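You operate a simulated robot arm through the tools that you are given. There is no shell and no other tool. Be economical: measure what you need, move in short steps, check, and stop when the job is done.

Carry out the task below with a simulated robot arm. There is one attempt and no reset: what you move stays moved.

TASK
Stack the 20 mm rivet box from the assembly bench on top of the 16 mm rivet box. Put the grey press board on the top shelf of the grey rack. Put the fibre packet labelled "plant" from the assembly bench on the fourth shelf from the bottom of the grey rack and the fibre packet that says "mixed" on the second shelf from the bottom of the grey rack. Stack the 70 mm dowel box from the assembly bench on top of the 60 mm dowel box. Take the chalk box from the clamp bench and put it on top of the grey taped carton there. Take the cup labelled "Konrad" from the low bench and leave it on top of the stacked cups. The order is free. Set down upright: fibre packet, cup.
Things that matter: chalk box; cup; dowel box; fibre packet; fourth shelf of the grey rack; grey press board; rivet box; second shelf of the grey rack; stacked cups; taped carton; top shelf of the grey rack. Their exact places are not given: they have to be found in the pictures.

Only the result counts: the job must be done as asked and must still hold three seconds after the hand-in. Knocking over, shifting, dropping, spilling or breaking anything else fails it.

THE ROBOT
A 6-joint arm with a two-finger parallel gripper on a trunk, on a base that drives. Base frame: it is fixed to the floor where the robot stands at the start and does not move with it; the origin is under the middle of the robot, x ahead of it, y to its left, z up; the surface under the hand at the start is at about z = 85. Units: cm, degrees, N and s.
With the tool pointing down near the work surface it reaches from about 26 to 68 cm from the robot's upright axis, wherever it stands. Its first joint turns from -166.0 to 166.0 degrees. Places, roughly: chalk box [50, -100, 75]; cup [225, 0, 75]; dowel box [50, -50, 100]; fibre packet [25, 25, 100]; fourth shelf of the grey rack [-130, 220, 120]; grey press board (15x22x10 cm) [40, 10, 90]; rivet box [75, -25, 100]; second shelf of the grey rack [-130, 220, 50]; stacked cups (8x8x13 cm) [240, -20, 70]; taped carton [50, -150, 100]; top shelf of the grey rack [-130, 220, 160]. Payload 1.57 kg.
The TCP is the grasp point between the finger pads, 3 cm short of the fingertips. In the tool frame z runs along the fingers and y along their closing line. The gripper opens to 11 cm. The fingers are 2.4 cm wide and 1.2 cm thick; the gripper's body (4.8 by 11.2 cm) begins 7.8 cm behind the TCP.
Orientation is that of the tool frame in the base frame, as a unit quaternion [x, y, z, w]. With the fingers straight down and closing along the base's y, the tool's x points along the base's -x, its y along +y and its z along -z.

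THE INTERFACE
- The arm moves only by the tool apply_moves. Its argument "rows" is a list of rows, each an object of numbers (a shift or turn left out is 0, a gripper value left out holds the last): "x", "y", "z": the shift along the tool's x, y, z in cm; "rx", "ry", "rz": the turn, a rotation vector about the tool's x, y, z in degrees; "claw": the closure, from 0 (fully open) to 1 (shut). In form: [{"x": .., "y": .., "z": .., "rx": .., "ry": .., "rz": .., "claw": ..}, ...]. A call has 1 to 12 rows; each row shifts and turns the commanded pose from where the row before left it, along the tool's axes as they then stand. Each row takes 0.2 s and may step no farther than 5 cm and 8.6 degrees from the row before; otherwise, or with a gripper value out of range, the whole call is refused. Where a pose cannot be reached the arm comes as near as it can. A force on the tool above 40 N (or 10 N above the force at the start of the call, whichever is more), or a blocked arm, ends the call early, and 0.2 s more pass. The fingers move at their own pace (about 10.8 cm/s each) and stop on an object; they squeeze with about 37 N. The grip force told is the motor's: it shows also when the fingers shut on nothing. Time passes only in rows, and 0.2 s behind the last, so rows that do not move let the fingers close. The reply holds the time, the measured pose of the TCP, the force on the tool along the base axes, the opening and the grip force, in the units named above and with some noise, with the torque about the TCP (base axes, N m) and any sound that the robot's microphone picked up.
- Cameras (640 x 400 px; columns grow to the right, rows downward): "scene" is now at [5.11, 12, 167.19]; the picture's right is [-0.28, -0.96, 0.00], its down [-0.79, 0.23, -0.57] and it looks along [0.55, -0.16, -0.82] (base axes); focal length 248 px, centre (320, 200). "wrist" rides on the gripper at [7, 1.6, -14.1] in the tool frame; the picture's right is [-0.23, 0.97, 0.00], its down [-0.86, -0.20, -0.48] and it looks along [-0.47, -0.11, 0.88] (tool axes); focal length 222 px, centre (320, 200).
- grab_frame(camera): a new picture of that camera. It takes no simulated time.
- slide_trunk(by): slides the trunk up (or, below 0, down) by that many cm; the arm and the scene camera ride with it, the base frame stays. It gives what a move gives, with no picture.
- roll_base(legs): drives the robot by 1 to 6 legs, each [ahead, left, turn to the left] in cm, cm and degrees, along the robot's own axes; the way and the turn of a leg run together, so that a leg with both is an arc; at most 150 cm and 180 degrees a leg. The arm and the cameras ride along, it lands a little off, and it stops where it bumps. It gives what a move gives.
- head_to(pan, tilt): turns the head with the scene camera to pan (to the left, within 120 degrees either way) and tilt (down, from -29 to 69), counted from straight ahead of the robot. It gives what a move gives.
- probe_pixels(camera, pixels): for up to 12 pixels [column, row] of the newest picture of that camera ("zoom" is the newest enlarged one), the place [x, y, z] in the base frame of the surface seen there, good to about 0.3 cm. It takes no simulated time.
- zoom(camera, box): a new picture of the part [left, top, right, bottom] of that camera's present view, enlarged. It takes no simulated time.
- close_job(): hands the job in; it is judged then, once.

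Keep the steps short. Do not move on a guess: measure, check each grasp and each placing, and mend mistakes. In all there are 138 turns and 150 pictures (those below and enlarged ones count). Leave the gripper open and the arm clear of the work at the hand-in unless told otherwise, and finish with a single line.

The tools are called after "Request:" as a command line: name --argument value ..., lists and objects as JSON in quotes. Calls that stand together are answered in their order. apply_moves: Moves the arm, as the interface text tells. Its arguments: {"type":"object","properties":{"rows":{"type":"array"}},"required":["rows"]} The other tools are called the same way: slide_trunk (by) slides the trunk up or down; roll_base (legs) drives the base; head_to (pan, tilt) turns the head that bears the scene camera; grab_frame (camera) takes a picture; probe_pixels (camera, pixels) gives the place of the surface under pixels of a picture; zoom (camera, box) takes an enlarged picture of a part of a camera's view; close_job () hands the job in.

At the start:

```text
time_s: 0.0
ee_pos: [27.86, -28.41, 131.23]
tool_rot: [-0.001, 1.0, 0.0, 0.0]
contact_force: [0.5, 0.6, -0.2]
torque: [0.02, 0.01, -0.02]
finger_gap: 10.99
grip_force: 0.0
trunk travel left (down, up): [-27.5, 31.5]
robot x, y, heading: [0.3, -0.06, 0.2]
head pan, tilt: [-16.4, 54.9]
```

scene: 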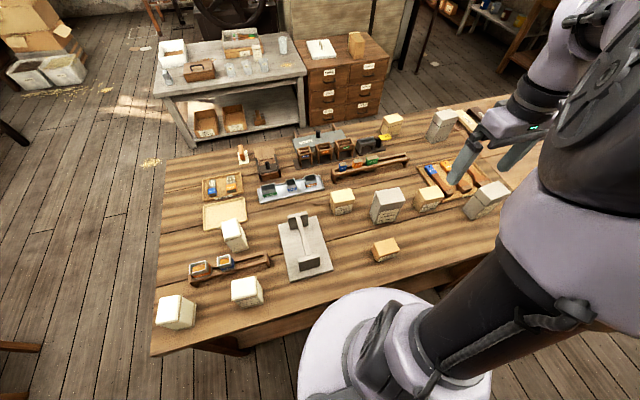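
wrist: 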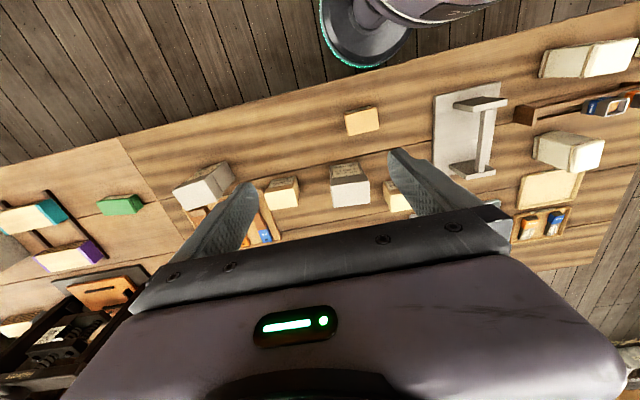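

I see the assembly bench with boxes, packets and the press board. I zoom in to read the labels.

Request:
zoom --camera "scene" --box '[140, 180, 340, 340]'

Request:
zoom --camera "scene" --box '[310, 100, 530, 270]'

Request:
zoom --camera "scene" --box '[140, 20, 320, 150]'

```text
2.50 times, centred on (240, 260) of scene
```

zoom: 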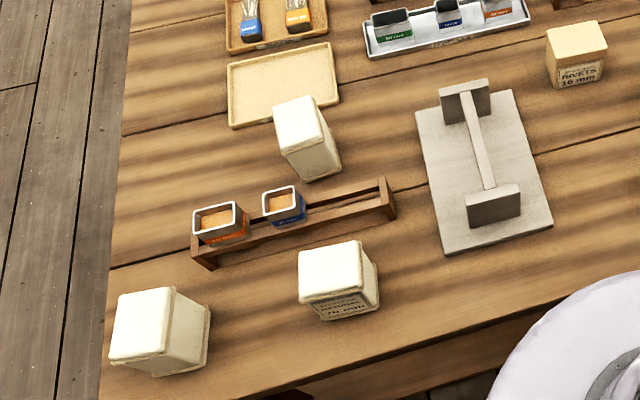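

```text
2.35 times, centred on (420, 185) of scene
```

zoom: 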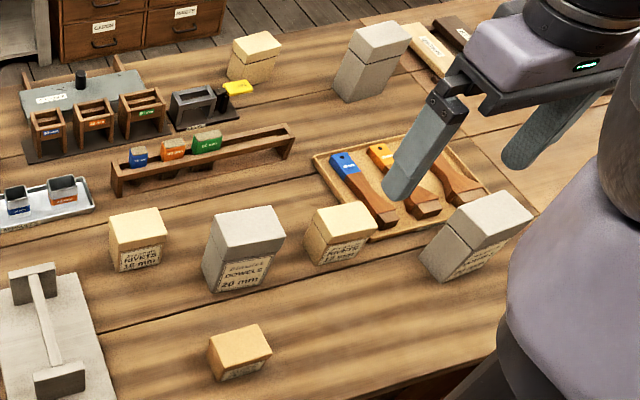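

```text
3.08 times, centred on (230, 85) of scene
```

zoom: 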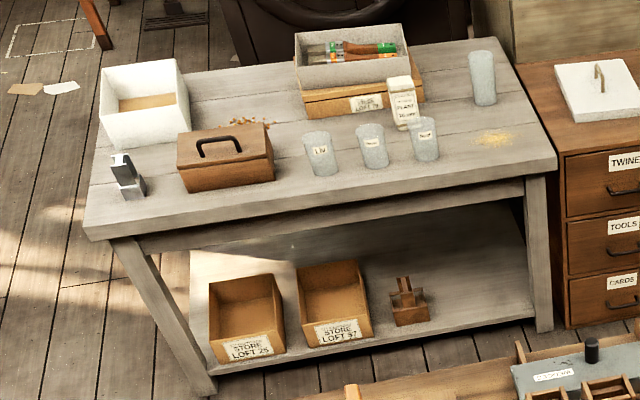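

Zooming closer on each label.

Request:
zoom --camera "scene" --box '[325, 180, 405, 230]'

Request:
zoom --camera "scene" --box '[405, 175, 515, 245]'

Request:
zoom --camera "scene" --box '[150, 260, 280, 335]'

Request:
zoom --camera "scene" --box '[350, 90, 500, 150]'

Request:
zoom --camera "scene" --box '[360, 230, 410, 270]'

```text
8.00 times, centred on (365, 205) of scene
```

zoom: 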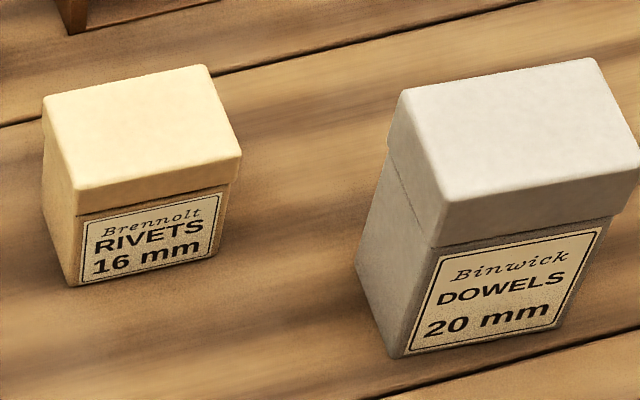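

```text
5.71 times, centred on (460, 210) of scene
```

zoom: 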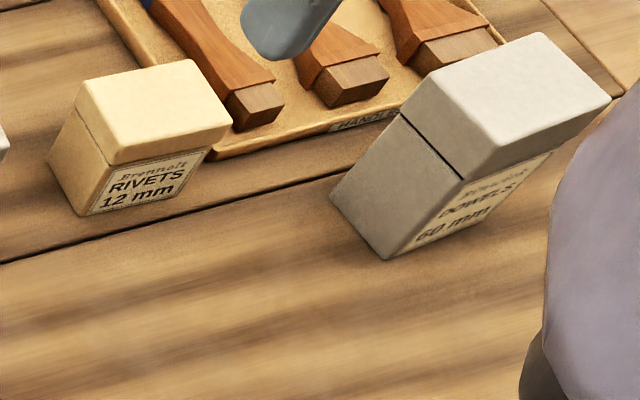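

```text
4.92 times, centred on (215, 298) of scene
```

zoom: 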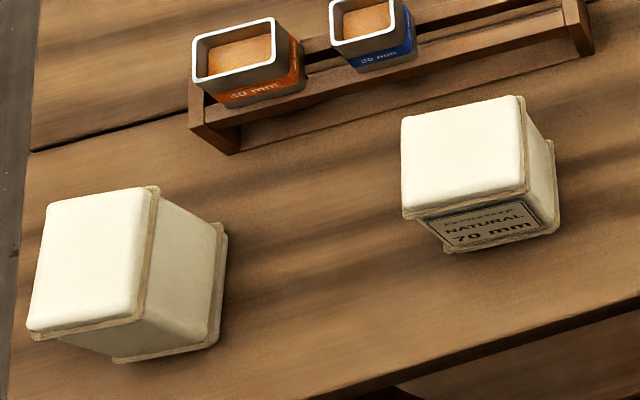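

```text
4.27 times, centred on (425, 120) of scene
```

zoom: 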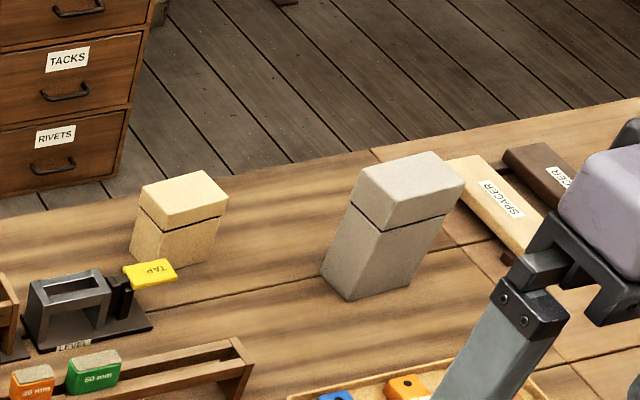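

```text
10.00 times, centred on (385, 250) of scene
```

zoom: 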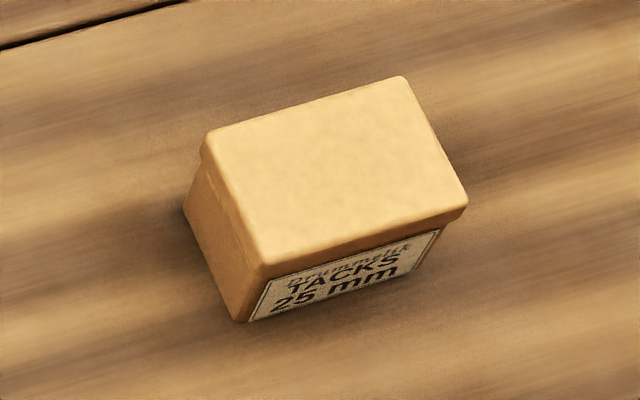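

Rivets: 16 mm at (343,200), 12 mm at (428,197), far one at (391,123). Dowels: 20 mm, 60 mm, far one at (441,124). Measure all positions.

Request:
probe_pixels --camera "scene" --pixels '[[342, 195], [428, 191], [392, 119], [388, 196], [484, 192], [445, 118], [233, 225], [245, 288], [170, 306], [385, 245], [300, 240], [310, 300]]'

Request:
probe_pixels --camera "scene" --pixels '[[290, 280], [333, 271], [282, 219], [316, 215], [310, 262], [293, 219], [303, 240], [160, 355], [500, 260], [165, 165], [250, 250], [370, 285]]'

```text
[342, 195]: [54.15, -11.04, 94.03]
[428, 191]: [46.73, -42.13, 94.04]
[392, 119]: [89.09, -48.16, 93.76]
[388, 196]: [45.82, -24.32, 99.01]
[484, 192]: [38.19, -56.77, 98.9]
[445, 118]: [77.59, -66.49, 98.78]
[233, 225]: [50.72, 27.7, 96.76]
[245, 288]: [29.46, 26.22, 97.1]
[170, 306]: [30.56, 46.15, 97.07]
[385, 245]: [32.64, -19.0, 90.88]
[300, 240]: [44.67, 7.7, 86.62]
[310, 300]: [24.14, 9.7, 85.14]
```

```text
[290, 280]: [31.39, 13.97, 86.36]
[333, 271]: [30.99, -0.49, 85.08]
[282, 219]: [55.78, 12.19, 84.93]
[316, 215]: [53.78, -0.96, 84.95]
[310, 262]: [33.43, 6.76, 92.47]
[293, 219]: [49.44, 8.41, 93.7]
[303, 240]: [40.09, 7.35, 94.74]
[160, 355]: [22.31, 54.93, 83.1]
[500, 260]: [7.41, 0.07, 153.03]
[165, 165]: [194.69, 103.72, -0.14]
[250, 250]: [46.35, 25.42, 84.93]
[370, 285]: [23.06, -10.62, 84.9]
```

Bench top is z≈85. Next look at the clamp bench (right), rack (left-behind), low bench.

Request:
head_to --pan -70 --tilt 35

Request:
grab_frame --camera "scene"

Request:
head_to --pan 118 --tilt 20

Request:
grab_frame --camera "scene"

Request:
probe_pixels --camera "scene" --pixels '[[320, 100], [320, 150], [320, 200], [320, 250], [320, 300], [200, 200], [450, 200], [100, 350], [320, 370], [550, 350]]'

```text
time_s: 1.2
ee_pos: [27.85, -28.38, 131.12]
tool_rot: [0.0, 1.0, 0.0, 0.0]
contact_force: [-0.6, -0.3, 0.1]
torque: [0.01, 0.0, 0.0]
finger_gap: 10.98
grip_force: 0.1
trunk travel left (down, up): [-27.5, 31.5]
robot x, y, heading: [0.2, 0.21, -0.0]
head pan, tilt: [-70.0, 35.0]
```

```text
139 pictures are left
```

scene: 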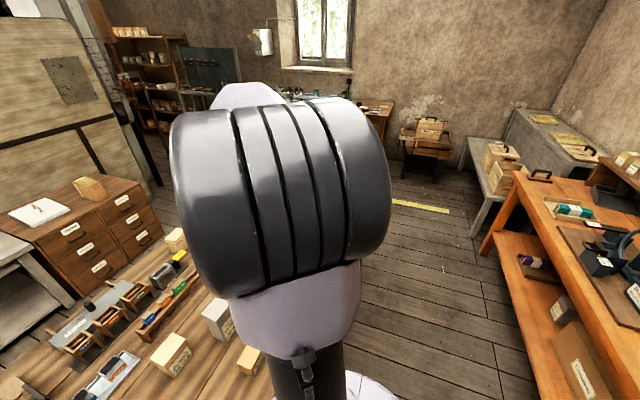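

```text
time_s: 4.0
ee_pos: [27.8, -28.4, 131.21]
tool_rot: [0.0, 1.0, 0.001, 0.0]
contact_force: [-1.0, -0.5, 0.5]
torque: [0.0, -0.01, -0.01]
finger_gap: 11.02
grip_force: 0.0
trunk travel left (down, up): [-27.5, 31.5]
robot x, y, heading: [-0.28, 0.03, 0.1]
head pan, tilt: [118.0, 20.0]
```

```text
138 pictures are left
```

scene: 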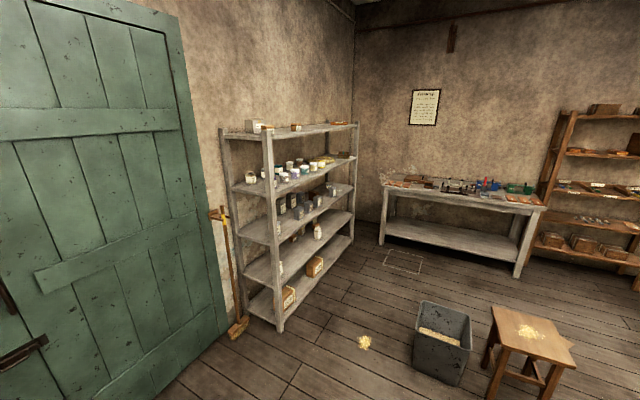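

```text
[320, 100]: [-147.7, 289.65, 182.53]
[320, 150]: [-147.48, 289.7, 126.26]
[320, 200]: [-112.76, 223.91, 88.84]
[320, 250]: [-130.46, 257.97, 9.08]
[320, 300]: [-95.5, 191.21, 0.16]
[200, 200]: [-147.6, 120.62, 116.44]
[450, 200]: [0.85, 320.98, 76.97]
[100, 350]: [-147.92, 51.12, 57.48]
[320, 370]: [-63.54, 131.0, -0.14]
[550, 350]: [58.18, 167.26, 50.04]
```

The grey rack stands against the wall x≈-147. Zoom on it.

Request:
zoom --camera "scene" --box '[200, 105, 380, 340]'

Request:
probe_pixels --camera "scene" --pixels '[[270, 131], [352, 124], [290, 128], [330, 155], [262, 190], [335, 195], [325, 220], [262, 272], [345, 243], [275, 300], [278, 325], [340, 130]]'

```text
1.70 times, centred on (290, 222) of scene
```

zoom: 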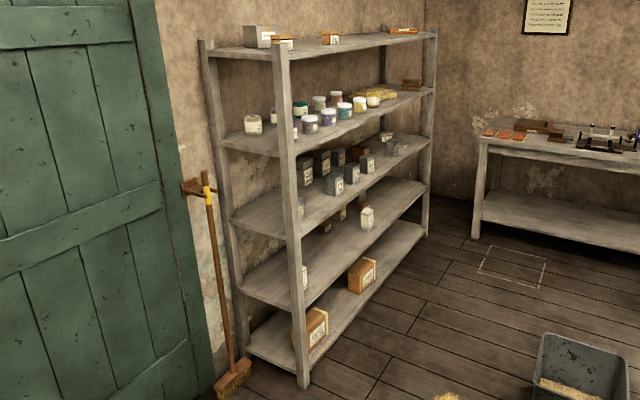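

```text
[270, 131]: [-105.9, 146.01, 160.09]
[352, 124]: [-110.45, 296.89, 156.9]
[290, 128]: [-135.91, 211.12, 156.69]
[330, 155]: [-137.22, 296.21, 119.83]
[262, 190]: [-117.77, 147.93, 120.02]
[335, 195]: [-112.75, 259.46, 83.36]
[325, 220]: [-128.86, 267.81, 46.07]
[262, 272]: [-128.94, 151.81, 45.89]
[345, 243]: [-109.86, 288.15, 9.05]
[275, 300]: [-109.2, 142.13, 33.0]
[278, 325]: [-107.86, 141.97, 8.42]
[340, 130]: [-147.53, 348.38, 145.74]
```

Shelf tops: 9, 46, 83, 120, 157. Now look at the clamp bench and ahead.

Request:
head_to --pan -105 --tilt 40

Request:
grab_frame --camera "scene"

Request:
zoom --camera "scene" --box '[0, 100, 320, 300]'

Request:
head_to --pan 0 --tilt 30

Request:
grab_frame --camera "scene"

Request:
probe_pixels --camera "scene" --pixels '[[100, 200], [200, 200], [300, 200], [320, 150], [100, 120], [50, 300], [30, 250], [450, 150], [250, 140], [330, 110]]'

```text
time_s: 7.2
ee_pos: [27.84, -28.44, 131.32]
tool_rot: [0.0, 1.0, 0.0, 0.0]
contact_force: [0.2, -0.3, -0.7]
torque: [-0.01, -0.02, 0.01]
finger_gap: 10.98
grip_force: 0.0
trunk travel left (down, up): [-27.5, 31.5]
robot x, y, heading: [-0.34, -0.2, -0.2]
head pan, tilt: [-105.0, 40.0]
```

```text
136 pictures are left
```

scene: 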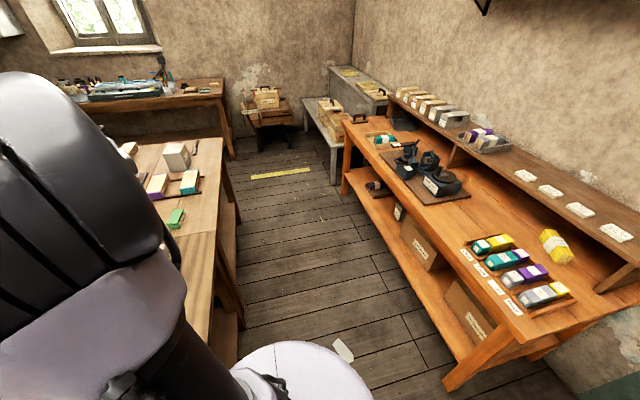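

```text
2.00 times, centred on (160, 200) of scene
```

zoom: 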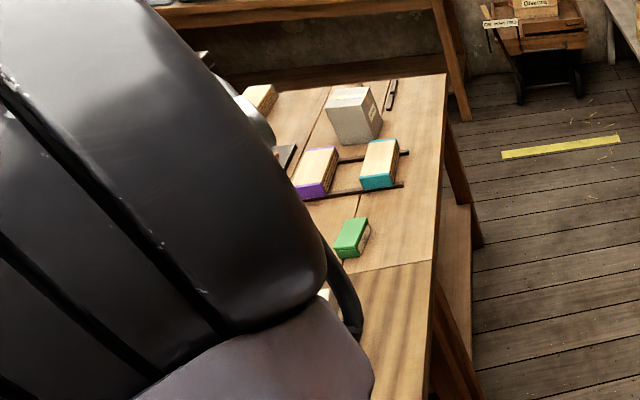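

```text
time_s: 9.0
ee_pos: [27.87, -28.33, 131.33]
tool_rot: [0.0, 1.0, 0.0, 0.0]
contact_force: [-0.7, -0.9, 0.2]
torque: [-0.01, 0.04, -0.02]
finger_gap: 11.0
grip_force: 0.1
trunk travel left (down, up): [-27.5, 31.5]
robot x, y, heading: [0.01, 0.29, -0.1]
head pan, tilt: [0.0, 30.0]
```

```text
134 pictures are left
```

scene: 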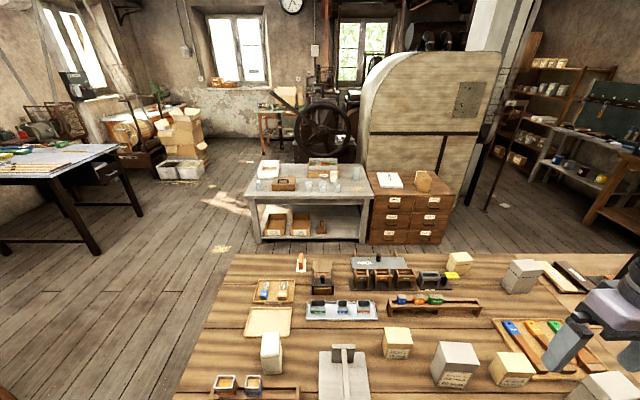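

```text
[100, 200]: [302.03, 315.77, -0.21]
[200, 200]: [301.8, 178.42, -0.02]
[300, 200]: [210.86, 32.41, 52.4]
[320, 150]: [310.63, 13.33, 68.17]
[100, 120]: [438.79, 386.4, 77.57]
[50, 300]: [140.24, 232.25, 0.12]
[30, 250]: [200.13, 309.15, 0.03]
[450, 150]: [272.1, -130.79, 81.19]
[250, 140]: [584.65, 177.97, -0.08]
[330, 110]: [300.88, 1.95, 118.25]
```

Labels of the two other packets face away. I drive left 35 cm and turn the hand by 180° so the wrist camera looks back toward the robot.

Request:
roll_base --legs '[[0, 35, 0]]'

Request:
apply_moves --rows '[{"rz": 8.5}, {"rz": 8.5}, {"rz": 8.5}, {"rz": 8.5}, {"rz": 8.5}, {"rz": 8.5}, {"rz": 8.5}, {"rz": 8.5}, {"rz": 8.5}, {"rz": 8.5}, {"rz": 8.5}, {"rz": 8.5}]'

Request:
apply_moves --rows '[{"rz": 8.5}, {"rz": 8.5}, {"rz": 8.5}, {"rz": 8.5}, {"rz": 8.5}, {"rz": 8.5}, {"rz": 8.5}, {"rz": 8.5}, {"rz": 8.5}, {"rz": 1.5}]'

```text
time_s: 11.3
ee_pos: [27.97, 7.24, 131.43]
tool_rot: [-0.002, 1.0, 0.0, 0.0]
contact_force: [0.1, -0.8, -0.7]
torque: [-0.01, -0.04, 0.0]
finger_gap: 10.99
grip_force: 0.1
trunk travel left (down, up): [-27.5, 31.5]
robot x, y, heading: [-0.33, 35.4, -0.1]
head pan, tilt: [0.0, 30.0]
```

```text
time_s: 13.9
ee_pos: [27.89, 7.19, 131.21]
tool_rot: [0.777, 0.629, 0.0, 0.0]
contact_force: [0.3, 0.8, 0.0]
torque: [0.0, -0.03, -0.03]
finger_gap: 11.02
grip_force: 0.1
trunk travel left (down, up): [-27.5, 31.5]
robot x, y, heading: [-0.18, 35.21, 0.2]
head pan, tilt: [0.0, 30.0]
```

```text
time_s: 16.1
ee_pos: [27.87, 7.19, 131.22]
tool_rot: [1.0, 0.0, 0.0, 0.0]
contact_force: [0.7, 0.6, 0.3]
torque: [0.0, 0.0, 0.0]
finger_gap: 10.98
grip_force: 0.0
trunk travel left (down, up): [-27.5, 31.5]
robot x, y, heading: [-0.11, 35.4, 0.2]
head pan, tilt: [0.0, 30.0]
```

Hand turned. Move it to about (60, 35, 128).

Request:
apply_moves --rows '[{"x": 3.7, "y": -3.2}, {"x": 3.7, "y": -3.2}, {"x": 3.7, "y": -3.2}, {"x": 3.7, "y": -3.2}, {"x": 3.7, "y": -3.2}, {"x": 3.7, "y": -3.2}, {"x": 3.7, "y": -3.2}, {"x": 3.7, "y": -3.2}, {"x": 3, "y": -2}]'

Request:
grab_frame --camera "wrist"

Request:
grab_frame --camera "scene"

```text
time_s: 18.1
ee_pos: [60.58, 34.88, 131.1]
tool_rot: [1.0, 0.002, -0.001, 0.0]
contact_force: [0.1, 0.2, -0.4]
torque: [0.0, -0.01, 0.01]
finger_gap: 11.0
grip_force: 0.0
trunk travel left (down, up): [-27.5, 31.5]
robot x, y, heading: [0.08, 35.62, 0.2]
head pan, tilt: [0.0, 30.0]
```

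```text
133 pictures are left
```

wrist: 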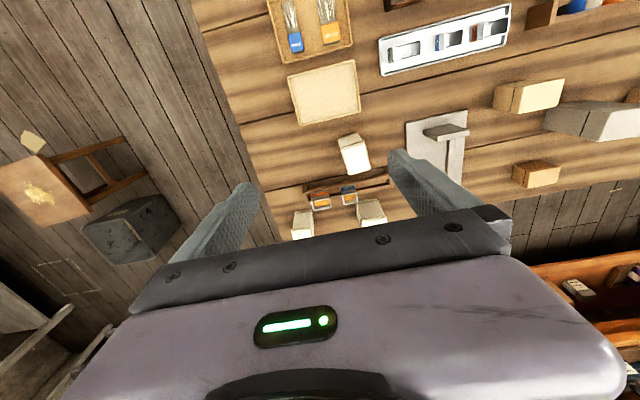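

```text
132 pictures are left
```

scene: 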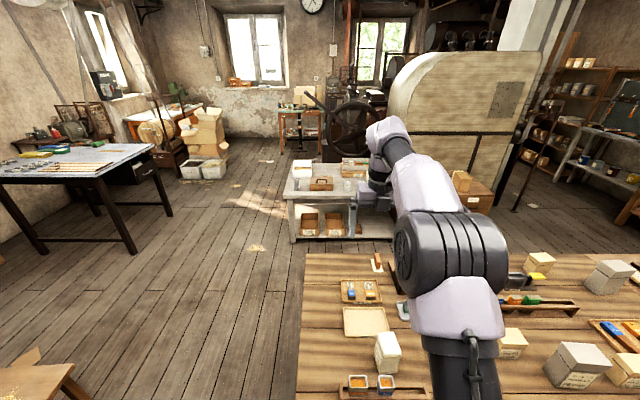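

Request:
zoom --camera "wrist" --box '[270, 120, 410, 245]'

Request:
zoom --camera "wrist" --box '[480, 60, 640, 200]'

Request:
zoom --camera "scene" --box '[340, 310, 440, 400]'

```text
3.20 times, centred on (340, 182) of wrist
```

zoom: 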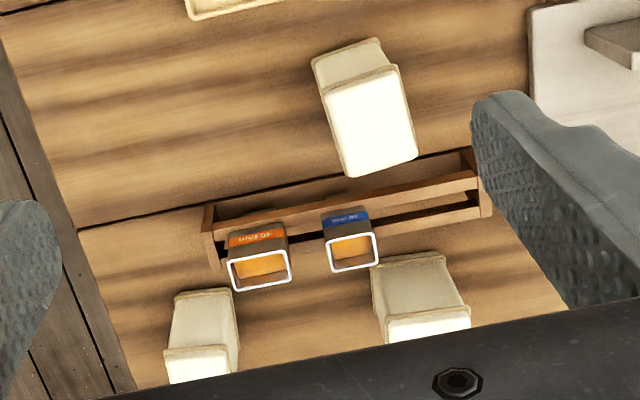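

```text
2.86 times, centred on (560, 130) of wrist
```

zoom: 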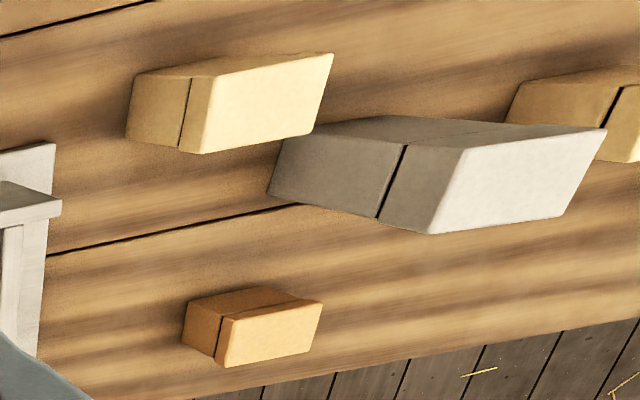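

```text
4.44 times, centred on (390, 355) of scene
```

zoom: 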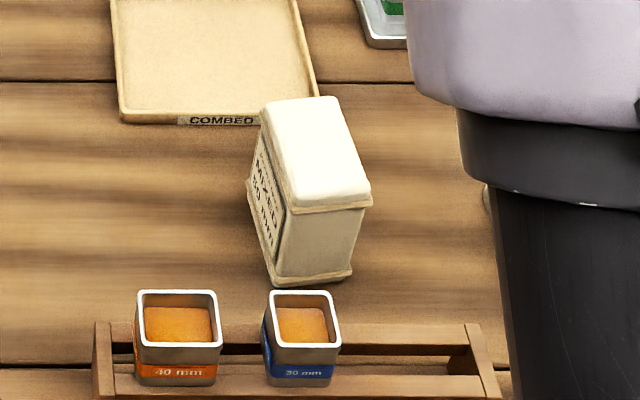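

The packet at (51,28) says MIXED. Tilt head to see the packet at (31,46).

Request:
head_to --pan 10 --tilt 65

Request:
grab_frame --camera "scene"

Request:
zoom --camera "scene" --box '[220, 130, 380, 260]'

```text
time_s: 19.1
ee_pos: [60.55, 34.75, 131.23]
tool_rot: [1.0, 0.001, 0.001, 0.001]
contact_force: [-0.8, 0.5, -0.1]
torque: [-0.02, -0.02, 0.0]
finger_gap: 10.98
grip_force: 0.0
trunk travel left (down, up): [-27.5, 31.5]
robot x, y, heading: [-0.18, 35.57, 0.2]
head pan, tilt: [10.0, 65.0]
```

```text
128 pictures are left
```

scene: 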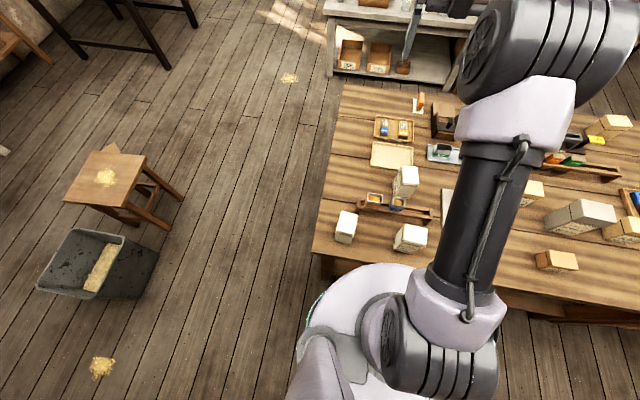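

```text
3.08 times, centred on (300, 195) of scene
```

zoom: 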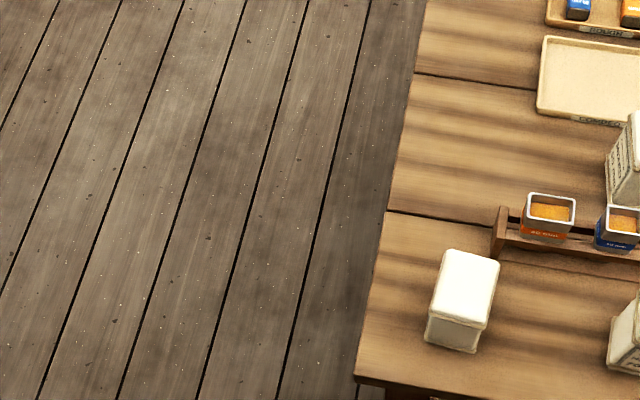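

Request:
probe_pixels --camera "zoom" --pixels '[[450, 255], [494, 265], [436, 308], [481, 322], [465, 290], [450, 340]]'

Request:
zoom --camera "scene" --box '[360, 130, 440, 260]'

```text
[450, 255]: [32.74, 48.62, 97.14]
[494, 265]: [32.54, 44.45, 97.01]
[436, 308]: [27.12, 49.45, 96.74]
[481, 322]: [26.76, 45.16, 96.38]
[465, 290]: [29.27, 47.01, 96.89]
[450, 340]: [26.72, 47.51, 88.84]
```

```text
3.08 times, centred on (400, 195) of scene
```

zoom: 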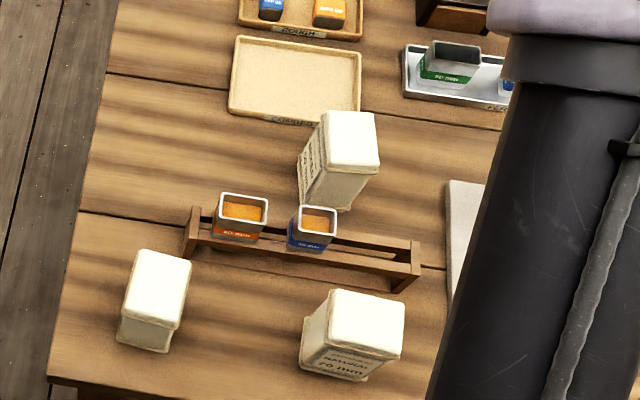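

C is ~5 wide in y, 7 long in x. Measure MIXED packet, and natural packet too.

Request:
probe_pixels --camera "zoom" --pixels '[[328, 117], [371, 118], [334, 160], [375, 169], [352, 142], [316, 180], [350, 205], [200, 225], [355, 240], [395, 285]]'

Request:
roll_base --legs '[[-22, 10, 0]]'

Request:
head_to --pan 5 --tilt 50

Request:
grab_frame --camera "scene"

```text
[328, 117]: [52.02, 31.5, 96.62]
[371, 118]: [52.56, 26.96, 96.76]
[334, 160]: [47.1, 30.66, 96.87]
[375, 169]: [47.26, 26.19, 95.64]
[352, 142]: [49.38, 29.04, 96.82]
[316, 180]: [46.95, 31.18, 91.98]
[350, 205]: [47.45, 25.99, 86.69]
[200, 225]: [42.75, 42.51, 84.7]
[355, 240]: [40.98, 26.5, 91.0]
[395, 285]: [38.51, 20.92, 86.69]
```

```text
time_s: 20.9
ee_pos: [38.61, 44.98, 131.26]
tool_rot: [1.0, 0.002, 0.0, 0.0]
contact_force: [0.1, -0.6, 0.4]
torque: [0.01, -0.06, 0.01]
finger_gap: 11.0
grip_force: 0.1
trunk travel left (down, up): [-27.5, 31.5]
robot x, y, heading: [-21.89, 45.39, 0.3]
head pan, tilt: [10.0, 65.0]
```

```text
time_s: 21.7
ee_pos: [38.83, 44.97, 131.21]
tool_rot: [1.0, 0.002, 0.0, 0.001]
contact_force: [0.2, -0.2, -0.5]
torque: [0.04, -0.03, -0.02]
finger_gap: 11.0
grip_force: 0.0
trunk travel left (down, up): [-27.5, 31.5]
robot x, y, heading: [-21.9, 45.15, 0.3]
head pan, tilt: [5.0, 50.0]
```

```text
125 pictures are left
```

scene: 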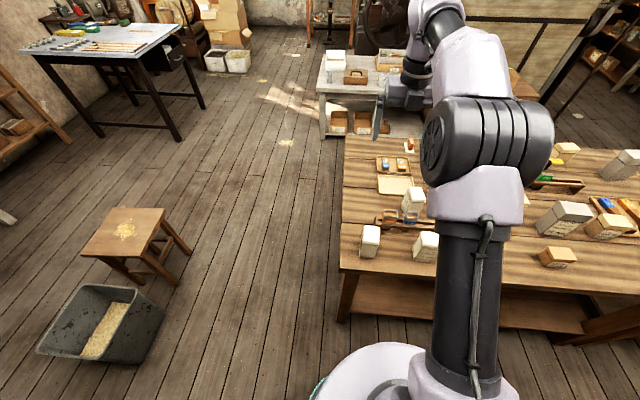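

Turn the hand: yaw 8° and pitch 45° forward; then check.

Request:
apply_moves --rows '[{"rz": 8.2}, {"ry": 7.5}, {"ry": 7.5}, {"ry": 7.5}, {"ry": 7.5}, {"ry": 7.5}, {"ry": 7.5}]'

Request:
apply_moves --rows '[{"x": -4.3}, {"x": -4.3}, {"x": -4.3}, {"x": -4.3}, {"x": -4.3}, {"x": -4.3}, {"x": -4.3}, {"x": -4.3, "y": -0.65}]'

Request:
grab_frame --camera "wrist"

Request:
grab_frame --camera "scene"

```text
time_s: 23.3
ee_pos: [38.86, 38.19, 132.87]
tool_rot: [0.922, -0.059, 0.382, 0.019]
contact_force: [0.0, 0.3, 0.4]
torque: [-0.01, -0.05, -0.01]
finger_gap: 11.0
grip_force: 0.0
out of reach, approached as far as the arm can: row 4, 5, 6, 7
trunk travel left (down, up): [-27.5, 31.5]
robot x, y, heading: [-21.83, 45.26, 0.3]
head pan, tilt: [5.0, 50.0]
```

```text
time_s: 25.1
ee_pos: [23.49, 45.37, 115.98]
tool_rot: [0.923, -0.065, 0.379, 0.034]
contact_force: [0.7, -0.4, 0.1]
torque: [-0.02, 0.0, 0.0]
finger_gap: 11.02
grip_force: 0.1
out of reach, approached as far as the arm can: row 1, 4, 5, 6, 7, 8
trunk travel left (down, up): [-27.5, 31.5]
robot x, y, heading: [-22.0, 45.64, 0.4]
head pan, tilt: [5.0, 50.0]
```

```text
124 pictures are left
```

wrist: 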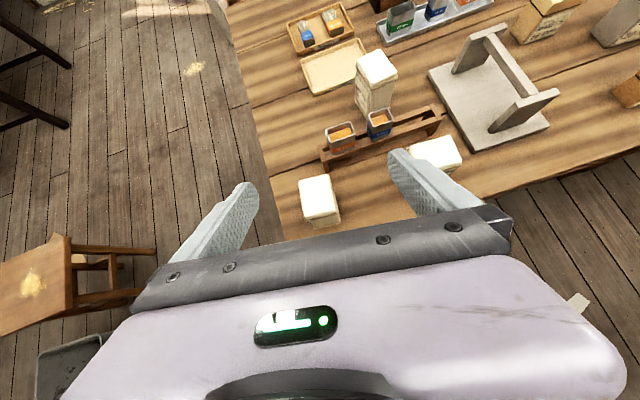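

```text
123 pictures are left
```

scene: 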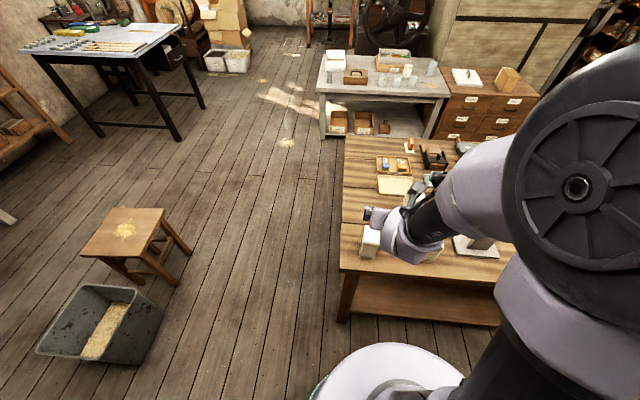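

The arm is folded too tightly here. I back the base 18 cm and check with a zero row.

Request:
roll_base --legs '[[-18, 0, 0]]'

Request:
apply_moves --rows '[{"z": 0}, {"z": 0}]'

```text
time_s: 26.6
ee_pos: [5.45, 45.05, 116.05]
tool_rot: [0.923, -0.066, 0.378, 0.033]
contact_force: [-0.6, -0.5, 0.3]
torque: [0.0, -0.02, -0.01]
finger_gap: 10.98
grip_force: 0.0
trunk travel left (down, up): [-27.5, 31.5]
robot x, y, heading: [-39.76, 45.62, 0.1]
head pan, tilt: [5.0, 50.0]
```

```text
time_s: 27.2
ee_pos: [5.57, 45.06, 115.85]
tool_rot: [0.922, -0.066, 0.379, 0.033]
contact_force: [0.4, 0.5, 0.1]
torque: [-0.03, 0.02, 0.01]
finger_gap: 10.99
grip_force: 0.0
trunk travel left (down, up): [-27.5, 31.5]
robot x, y, heading: [-39.85, 45.08, 0.5]
head pan, tilt: [5.0, 50.0]
```

Calls start from the measured pose. Approach to 14 cm short of the packet.

Request:
apply_moves --rows '[{"z": 3, "y": -1.3}, {"z": 4.2, "y": -1.3}, {"z": 4.2, "y": -1.3}, {"z": 4.2, "y": -1.3}, {"z": 4.2, "x": -0.5}]'

Request:
grab_frame --camera "wrist"

Request:
grab_frame --camera "scene"

```text
time_s: 28.4
ee_pos: [20.93, 48.95, 102.93]
tool_rot: [0.924, -0.065, 0.374, 0.037]
contact_force: [0.0, 0.4, -0.3]
torque: [-0.03, -0.03, 0.03]
finger_gap: 10.99
grip_force: 0.1
out of reach, approached as far as the arm can: row 2, 3, 5
trunk travel left (down, up): [-27.5, 31.5]
robot x, y, heading: [-40.09, 45.44, 0.3]
head pan, tilt: [5.0, 50.0]
```

```text
122 pictures are left
```

wrist: 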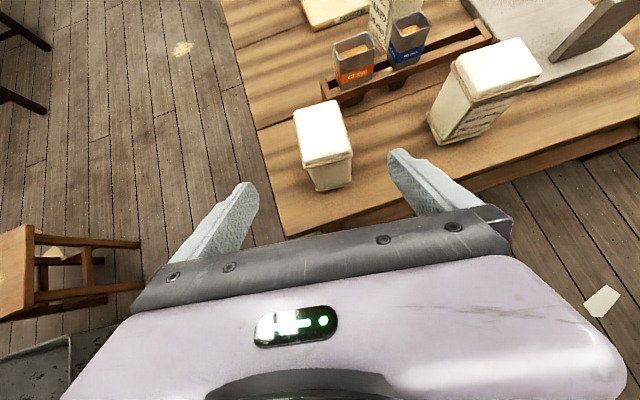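

```text
121 pictures are left
```

scene: 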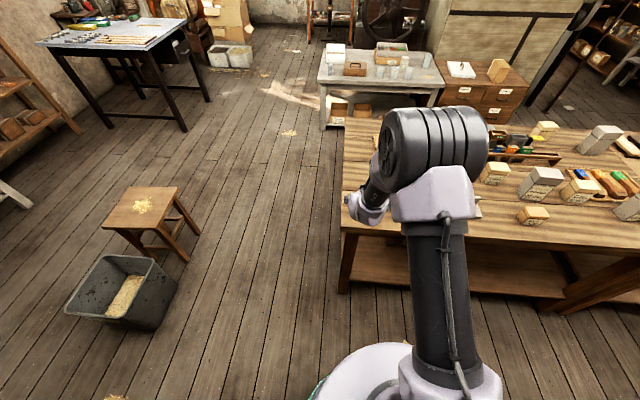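

Packet is centred between fingers. Advance in steps.

Request:
apply_moves --rows '[{"z": 3, "x": -0.5, "y": 0.3}, {"z": 3, "x": -0.5, "y": 0.3}, {"z": 3, "x": -0.4, "y": 0.2}, {"z": 2.5, "x": -0.2}]'

Request:
grab_frame --camera "wrist"

```text
time_s: 29.4
ee_pos: [27.99, 47.32, 93.96]
tool_rot: [0.923, -0.066, 0.379, 0.033]
contact_force: [0.6, 0.6, -0.9]
torque: [0.01, 0.01, -0.01]
finger_gap: 11.0
grip_force: 0.0
out of reach, approached as far as the arm can: row 1
trunk travel left (down, up): [-27.5, 31.5]
robot x, y, heading: [-39.84, 45.2, 0.0]
head pan, tilt: [5.0, 50.0]
```

```text
120 pictures are left
```

wrist: 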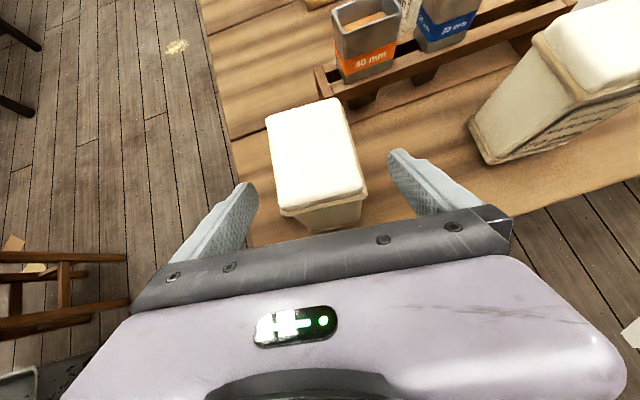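

Advance 2.5 more and close.

Request:
apply_moves --rows '[{"z": 2.5}, {"claw": 1}, {"claw": 1}, {"claw": 1}, {"claw": 1}]'

Request:
apply_moves --rows '[{"x": 2, "z": -2}, {"x": 2, "z": -2}, {"x": 2, "z": -2}, {"x": 2, "z": -2}]'

Request:
grab_frame --camera "wrist"

```text
time_s: 30.6
ee_pos: [29.66, 47.04, 92.18]
tool_rot: [0.923, -0.066, 0.378, 0.033]
contact_force: [-0.6, 0.8, 4.6]
torque: [0.22, 0.02, 0.0]
finger_gap: 5.46
grip_force: 36.9
trunk travel left (down, up): [-27.5, 31.5]
robot x, y, heading: [-39.65, 45.48, 0.2]
head pan, tilt: [5.0, 50.0]
```

```text
time_s: 31.6
ee_pos: [29.61, 47.13, 103.56]
tool_rot: [0.923, -0.065, 0.378, 0.032]
contact_force: [0.6, -0.1, -2.2]
torque: [-0.01, 0.04, 0.01]
finger_gap: 5.45
grip_force: 37.0
trunk travel left (down, up): [-27.5, 31.5]
robot x, y, heading: [-39.56, 45.63, 0.1]
head pan, tilt: [5.0, 50.0]
```

```text
119 pictures are left
```

wrist: 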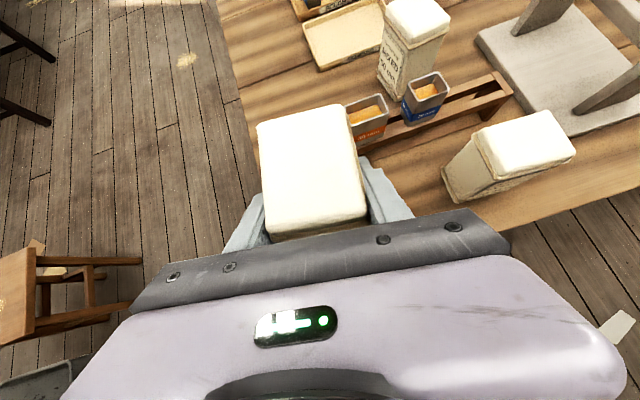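

Held (5.45 cm). Check floor obstacles (bin, stool) in the last scene picture before driving.

Request:
head_to --pan 90 --tilt 40

Request:
grab_frame --camera "scene"

Request:
probe_pixels --camera "scene" --pixels '[[320, 200], [400, 250], [450, 300], [500, 250], [550, 300], [250, 200], [200, 250], [300, 100], [420, 200], [470, 200]]'

```text
time_s: 33.2
ee_pos: [29.6, 47.18, 103.48]
tool_rot: [0.923, -0.066, 0.378, 0.033]
contact_force: [-0.3, 0.6, -1.6]
torque: [-0.01, -0.04, -0.01]
finger_gap: 5.46
grip_force: 36.7
trunk travel left (down, up): [-27.5, 31.5]
robot x, y, heading: [-39.66, 45.04, 0.1]
head pan, tilt: [90.0, 40.0]
```

```text
118 pictures are left
```

scene: 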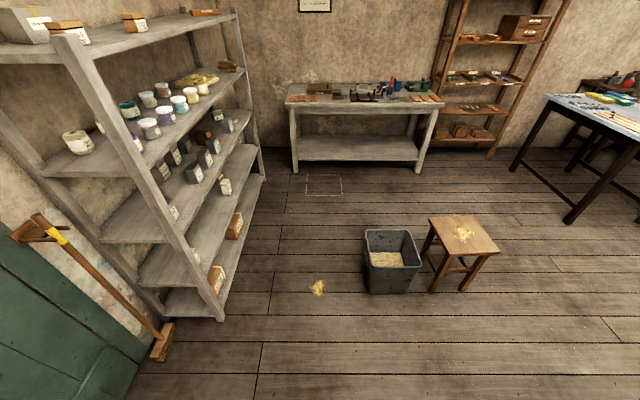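

```text
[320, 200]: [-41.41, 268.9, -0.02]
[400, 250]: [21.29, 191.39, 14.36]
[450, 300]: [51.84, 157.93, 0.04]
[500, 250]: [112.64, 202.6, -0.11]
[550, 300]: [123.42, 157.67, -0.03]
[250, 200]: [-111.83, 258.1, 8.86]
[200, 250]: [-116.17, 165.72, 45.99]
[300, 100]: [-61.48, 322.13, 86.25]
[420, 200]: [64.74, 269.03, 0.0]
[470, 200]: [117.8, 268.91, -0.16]
```

Request:
zoom --camera "scene" --box '[0, 0, 280, 175]'

Request:
zoom --camera "scene" --box '[80, 100, 280, 325]'

Request:
probe_pixels --camera "scene" --pixels '[[60, 165], [110, 155], [78, 150], [215, 100], [135, 150], [190, 75], [55, 50], [100, 45], [170, 25], [180, 270], [180, 130], [235, 75]]'

```text
2.29 times, centred on (140, 88) of scene
```

zoom: 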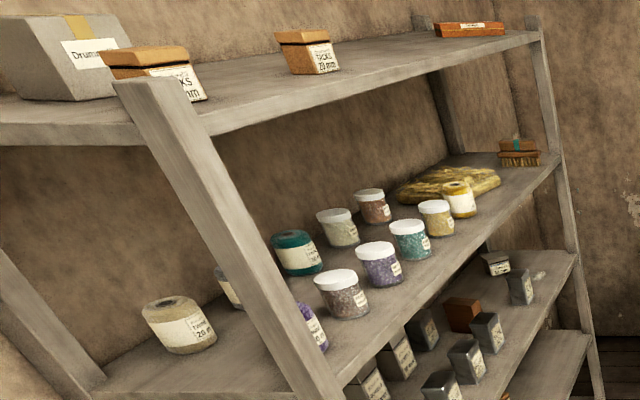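

```text
1.78 times, centred on (180, 212) of scene
```

zoom: 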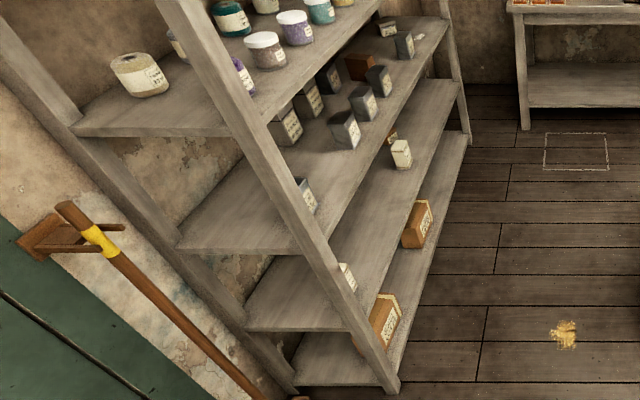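

```text
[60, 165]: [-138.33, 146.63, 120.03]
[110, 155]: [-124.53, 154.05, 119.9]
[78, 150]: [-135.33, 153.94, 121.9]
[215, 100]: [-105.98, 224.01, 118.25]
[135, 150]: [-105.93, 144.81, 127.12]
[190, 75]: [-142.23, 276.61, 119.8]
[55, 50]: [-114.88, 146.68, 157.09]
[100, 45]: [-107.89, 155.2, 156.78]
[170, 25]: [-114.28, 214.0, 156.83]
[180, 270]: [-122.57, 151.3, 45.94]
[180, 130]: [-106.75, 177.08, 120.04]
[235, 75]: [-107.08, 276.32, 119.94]
```

4th shelf has free room at front y≈250–275. Raise trunk 27, turn to face +y, drive to about (-43,215), then look.

Request:
slide_trunk --by 27

Request:
roll_base --legs '[[0, 0, 90], [100, 3, 0], [70, 0, 0]]'

Request:
head_to --pan 70 --tilt 35

Request:
grab_frame --camera "scene"

```text
time_s: 35.9
ee_pos: [29.67, 47.03, 130.53]
tool_rot: [0.923, -0.065, 0.378, 0.033]
contact_force: [-0.1, 0.5, -1.6]
torque: [-0.02, -0.01, 0.0]
finger_gap: 5.49
grip_force: 36.9
trunk travel left (down, up): [-54.5, 4.5]
robot x, y, heading: [-39.96, 45.37, -0.1]
head pan, tilt: [90.0, 40.0]
```

```text
time_s: 48.4
ee_pos: [-48.48, 283.92, 130.45]
tool_rot: [0.694, 0.612, 0.288, -0.246]
contact_force: [0.7, 0.0, -2.3]
torque: [-0.03, -0.01, 0.0]
finger_gap: 5.48
grip_force: 36.7
trunk travel left (down, up): [-54.5, 4.5]
robot x, y, heading: [-45.72, 214.52, 91.0]
head pan, tilt: [90.0, 40.0]
```

```text
time_s: 49.2
ee_pos: [-48.4, 283.9, 130.5]
tool_rot: [0.694, 0.612, 0.288, -0.246]
contact_force: [0.1, 0.7, -1.6]
torque: [0.01, -0.06, 0.0]
finger_gap: 5.49
grip_force: 37.2
trunk travel left (down, up): [-54.5, 4.5]
robot x, y, heading: [-45.33, 214.75, 91.2]
head pan, tilt: [70.0, 35.0]
```

```text
115 pictures are left
```

scene: 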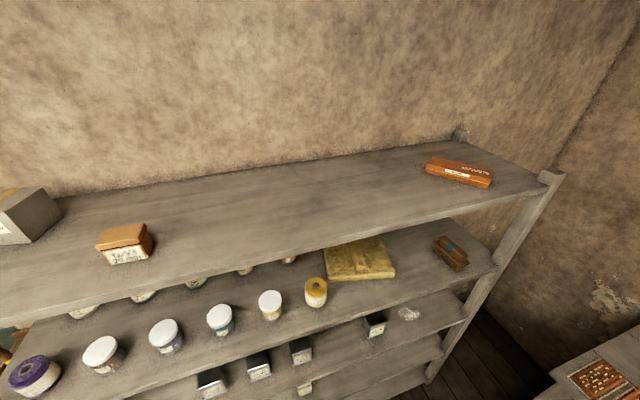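

Nice view. Probe free places on shelf 4 around (410,285) and the top shelf.

Request:
probe_pixels --camera "scene" --pixels '[[400, 290], [420, 283], [445, 280], [330, 280], [392, 275], [450, 270], [270, 200], [270, 250], [360, 200], [150, 250], [432, 175], [478, 270]]'

```text
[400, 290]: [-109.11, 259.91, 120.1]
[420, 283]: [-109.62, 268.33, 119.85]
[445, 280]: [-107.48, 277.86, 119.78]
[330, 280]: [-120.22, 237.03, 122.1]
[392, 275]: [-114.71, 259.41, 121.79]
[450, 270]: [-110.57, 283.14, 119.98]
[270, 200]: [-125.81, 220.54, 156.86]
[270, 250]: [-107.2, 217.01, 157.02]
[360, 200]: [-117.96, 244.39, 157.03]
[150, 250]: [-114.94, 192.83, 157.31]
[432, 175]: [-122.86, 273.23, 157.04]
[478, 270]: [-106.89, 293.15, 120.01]
```

Target (-112, 268). Drive to (-42.5,230), turn to heading ~150, check.

Request:
roll_base --legs '[[15, -2.5, 0], [0, 0, 59]]'

Request:
head_to --pan 10 --tilt 40

Request:
grab_frame --camera "scene"

Request:
grab_frame --camera "wrist"

```text
time_s: 53.2
ee_pos: [-104.45, 262.84, 130.47]
tool_rot: [0.302, 0.875, 0.13, -0.356]
contact_force: [0.7, 0.2, -2.5]
torque: [0.04, 0.02, 0.0]
finger_gap: 5.49
grip_force: 36.9
trunk travel left (down, up): [-54.5, 4.5]
robot x, y, heading: [-43.16, 229.64, 150.1]
head pan, tilt: [70.0, 35.0]
```

```text
time_s: 54.5
ee_pos: [-104.43, 262.64, 130.52]
tool_rot: [0.302, 0.875, 0.129, -0.356]
contact_force: [0.0, -0.3, -1.2]
torque: [0.0, -0.01, 0.01]
finger_gap: 5.45
grip_force: 36.6
trunk travel left (down, up): [-54.5, 4.5]
robot x, y, heading: [-43.34, 229.71, 150.2]
head pan, tilt: [10.0, 40.0]
```

```text
114 pictures are left
```

scene: 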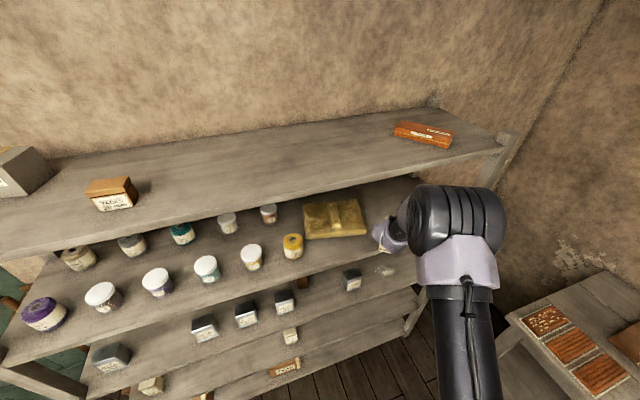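

```text
113 pictures are left
```

wrist: 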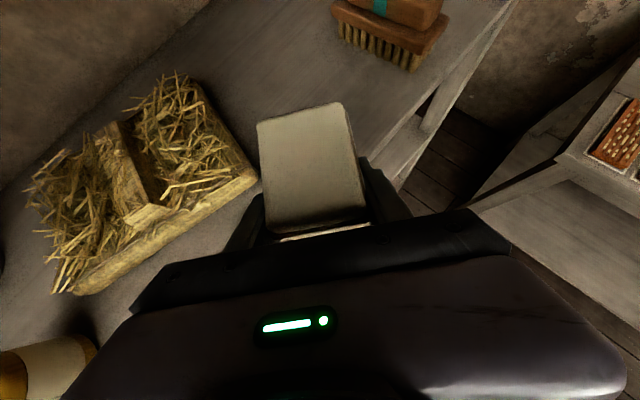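

Clear: straw on the left, brush further right. Drive ahead 9 cm.

Request:
roll_base --legs '[[9, -1, 0]]'

Request:
grab_frame --camera "wrist"

```text
time_s: 55.6
ee_pos: [-111.62, 268.02, 130.49]
tool_rot: [0.301, 0.875, 0.128, -0.356]
contact_force: [-0.5, -0.2, -1.0]
torque: [-0.04, -0.02, -0.01]
finger_gap: 5.45
grip_force: 37.2
trunk travel left (down, up): [-54.5, 4.5]
robot x, y, heading: [-50.64, 234.65, 150.3]
head pan, tilt: [10.0, 40.0]
```

```text
112 pictures are left
```

wrist: 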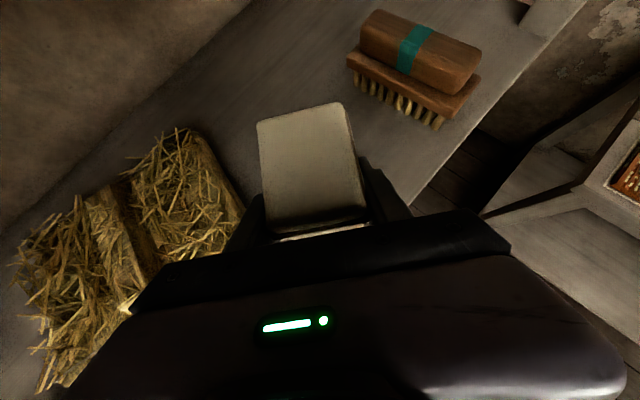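

Lower the trunk to shelf contact.

Request:
slide_trunk --by -3.0

Request:
slide_trunk --by -0.5

```text
time_s: 56.4
ee_pos: [-111.5, 267.92, 127.66]
tool_rot: [0.302, 0.875, 0.13, -0.356]
contact_force: [0.2, 0.6, -1.6]
torque: [0.02, -0.04, 0.0]
finger_gap: 5.47
grip_force: 37.0
trunk travel left (down, up): [-51.5, 7.5]
robot x, y, heading: [-50.93, 235.15, 150.4]
head pan, tilt: [10.0, 40.0]
```

```text
time_s: 56.9
ee_pos: [-111.7, 268.0, 127.28]
tool_rot: [0.301, 0.874, 0.13, -0.359]
contact_force: [-3.1, 0.7, 19.6]
torque: [-0.74, 0.07, -0.15]
finger_gap: 5.48
grip_force: 36.6
trunk travel left (down, up): [-51.0, 8.0]
robot x, y, heading: [-50.41, 234.9, 150.5]
head pan, tilt: [10.0, 40.0]
```

Contact. Release with partial opening and retract along the tool axis.

Request:
apply_moves --rows '[{"claw": 0.3}, {"claw": 0.3}, {"z": -3}, {"z": -4}, {"z": -4}, {"z": -3}]'

Request:
grab_frame --camera "wrist"

Request:
grab_frame --camera "scene"

```text
time_s: 58.3
ee_pos: [-103.89, 261.8, 137.01]
tool_rot: [0.301, 0.875, 0.129, -0.357]
contact_force: [-0.5, 0.6, 1.2]
torque: [-0.01, 0.0, 0.02]
finger_gap: 7.67
grip_force: 0.1
trunk travel left (down, up): [-51.0, 8.0]
robot x, y, heading: [-50.77, 234.43, 150.5]
head pan, tilt: [10.0, 40.0]
```

```text
111 pictures are left
```

wrist: 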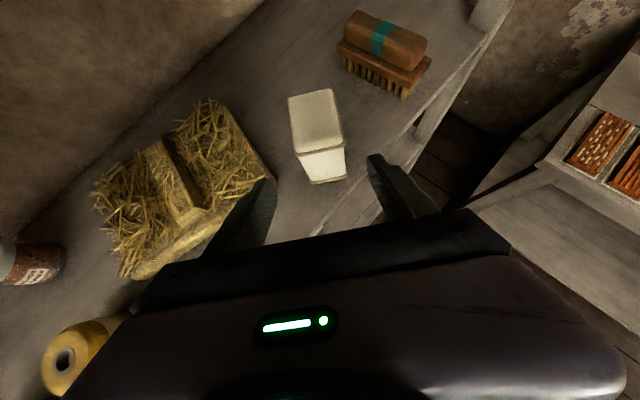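

```text
110 pictures are left
```

scene: 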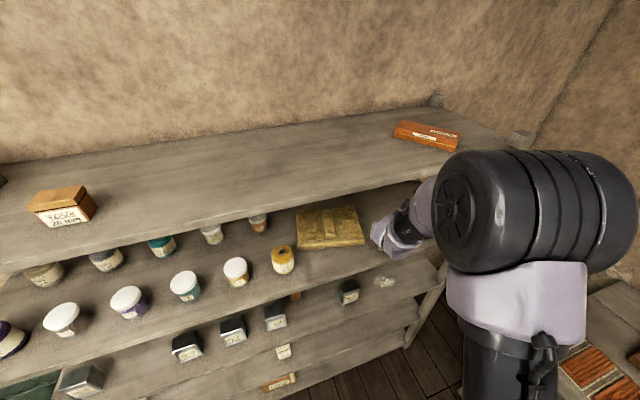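

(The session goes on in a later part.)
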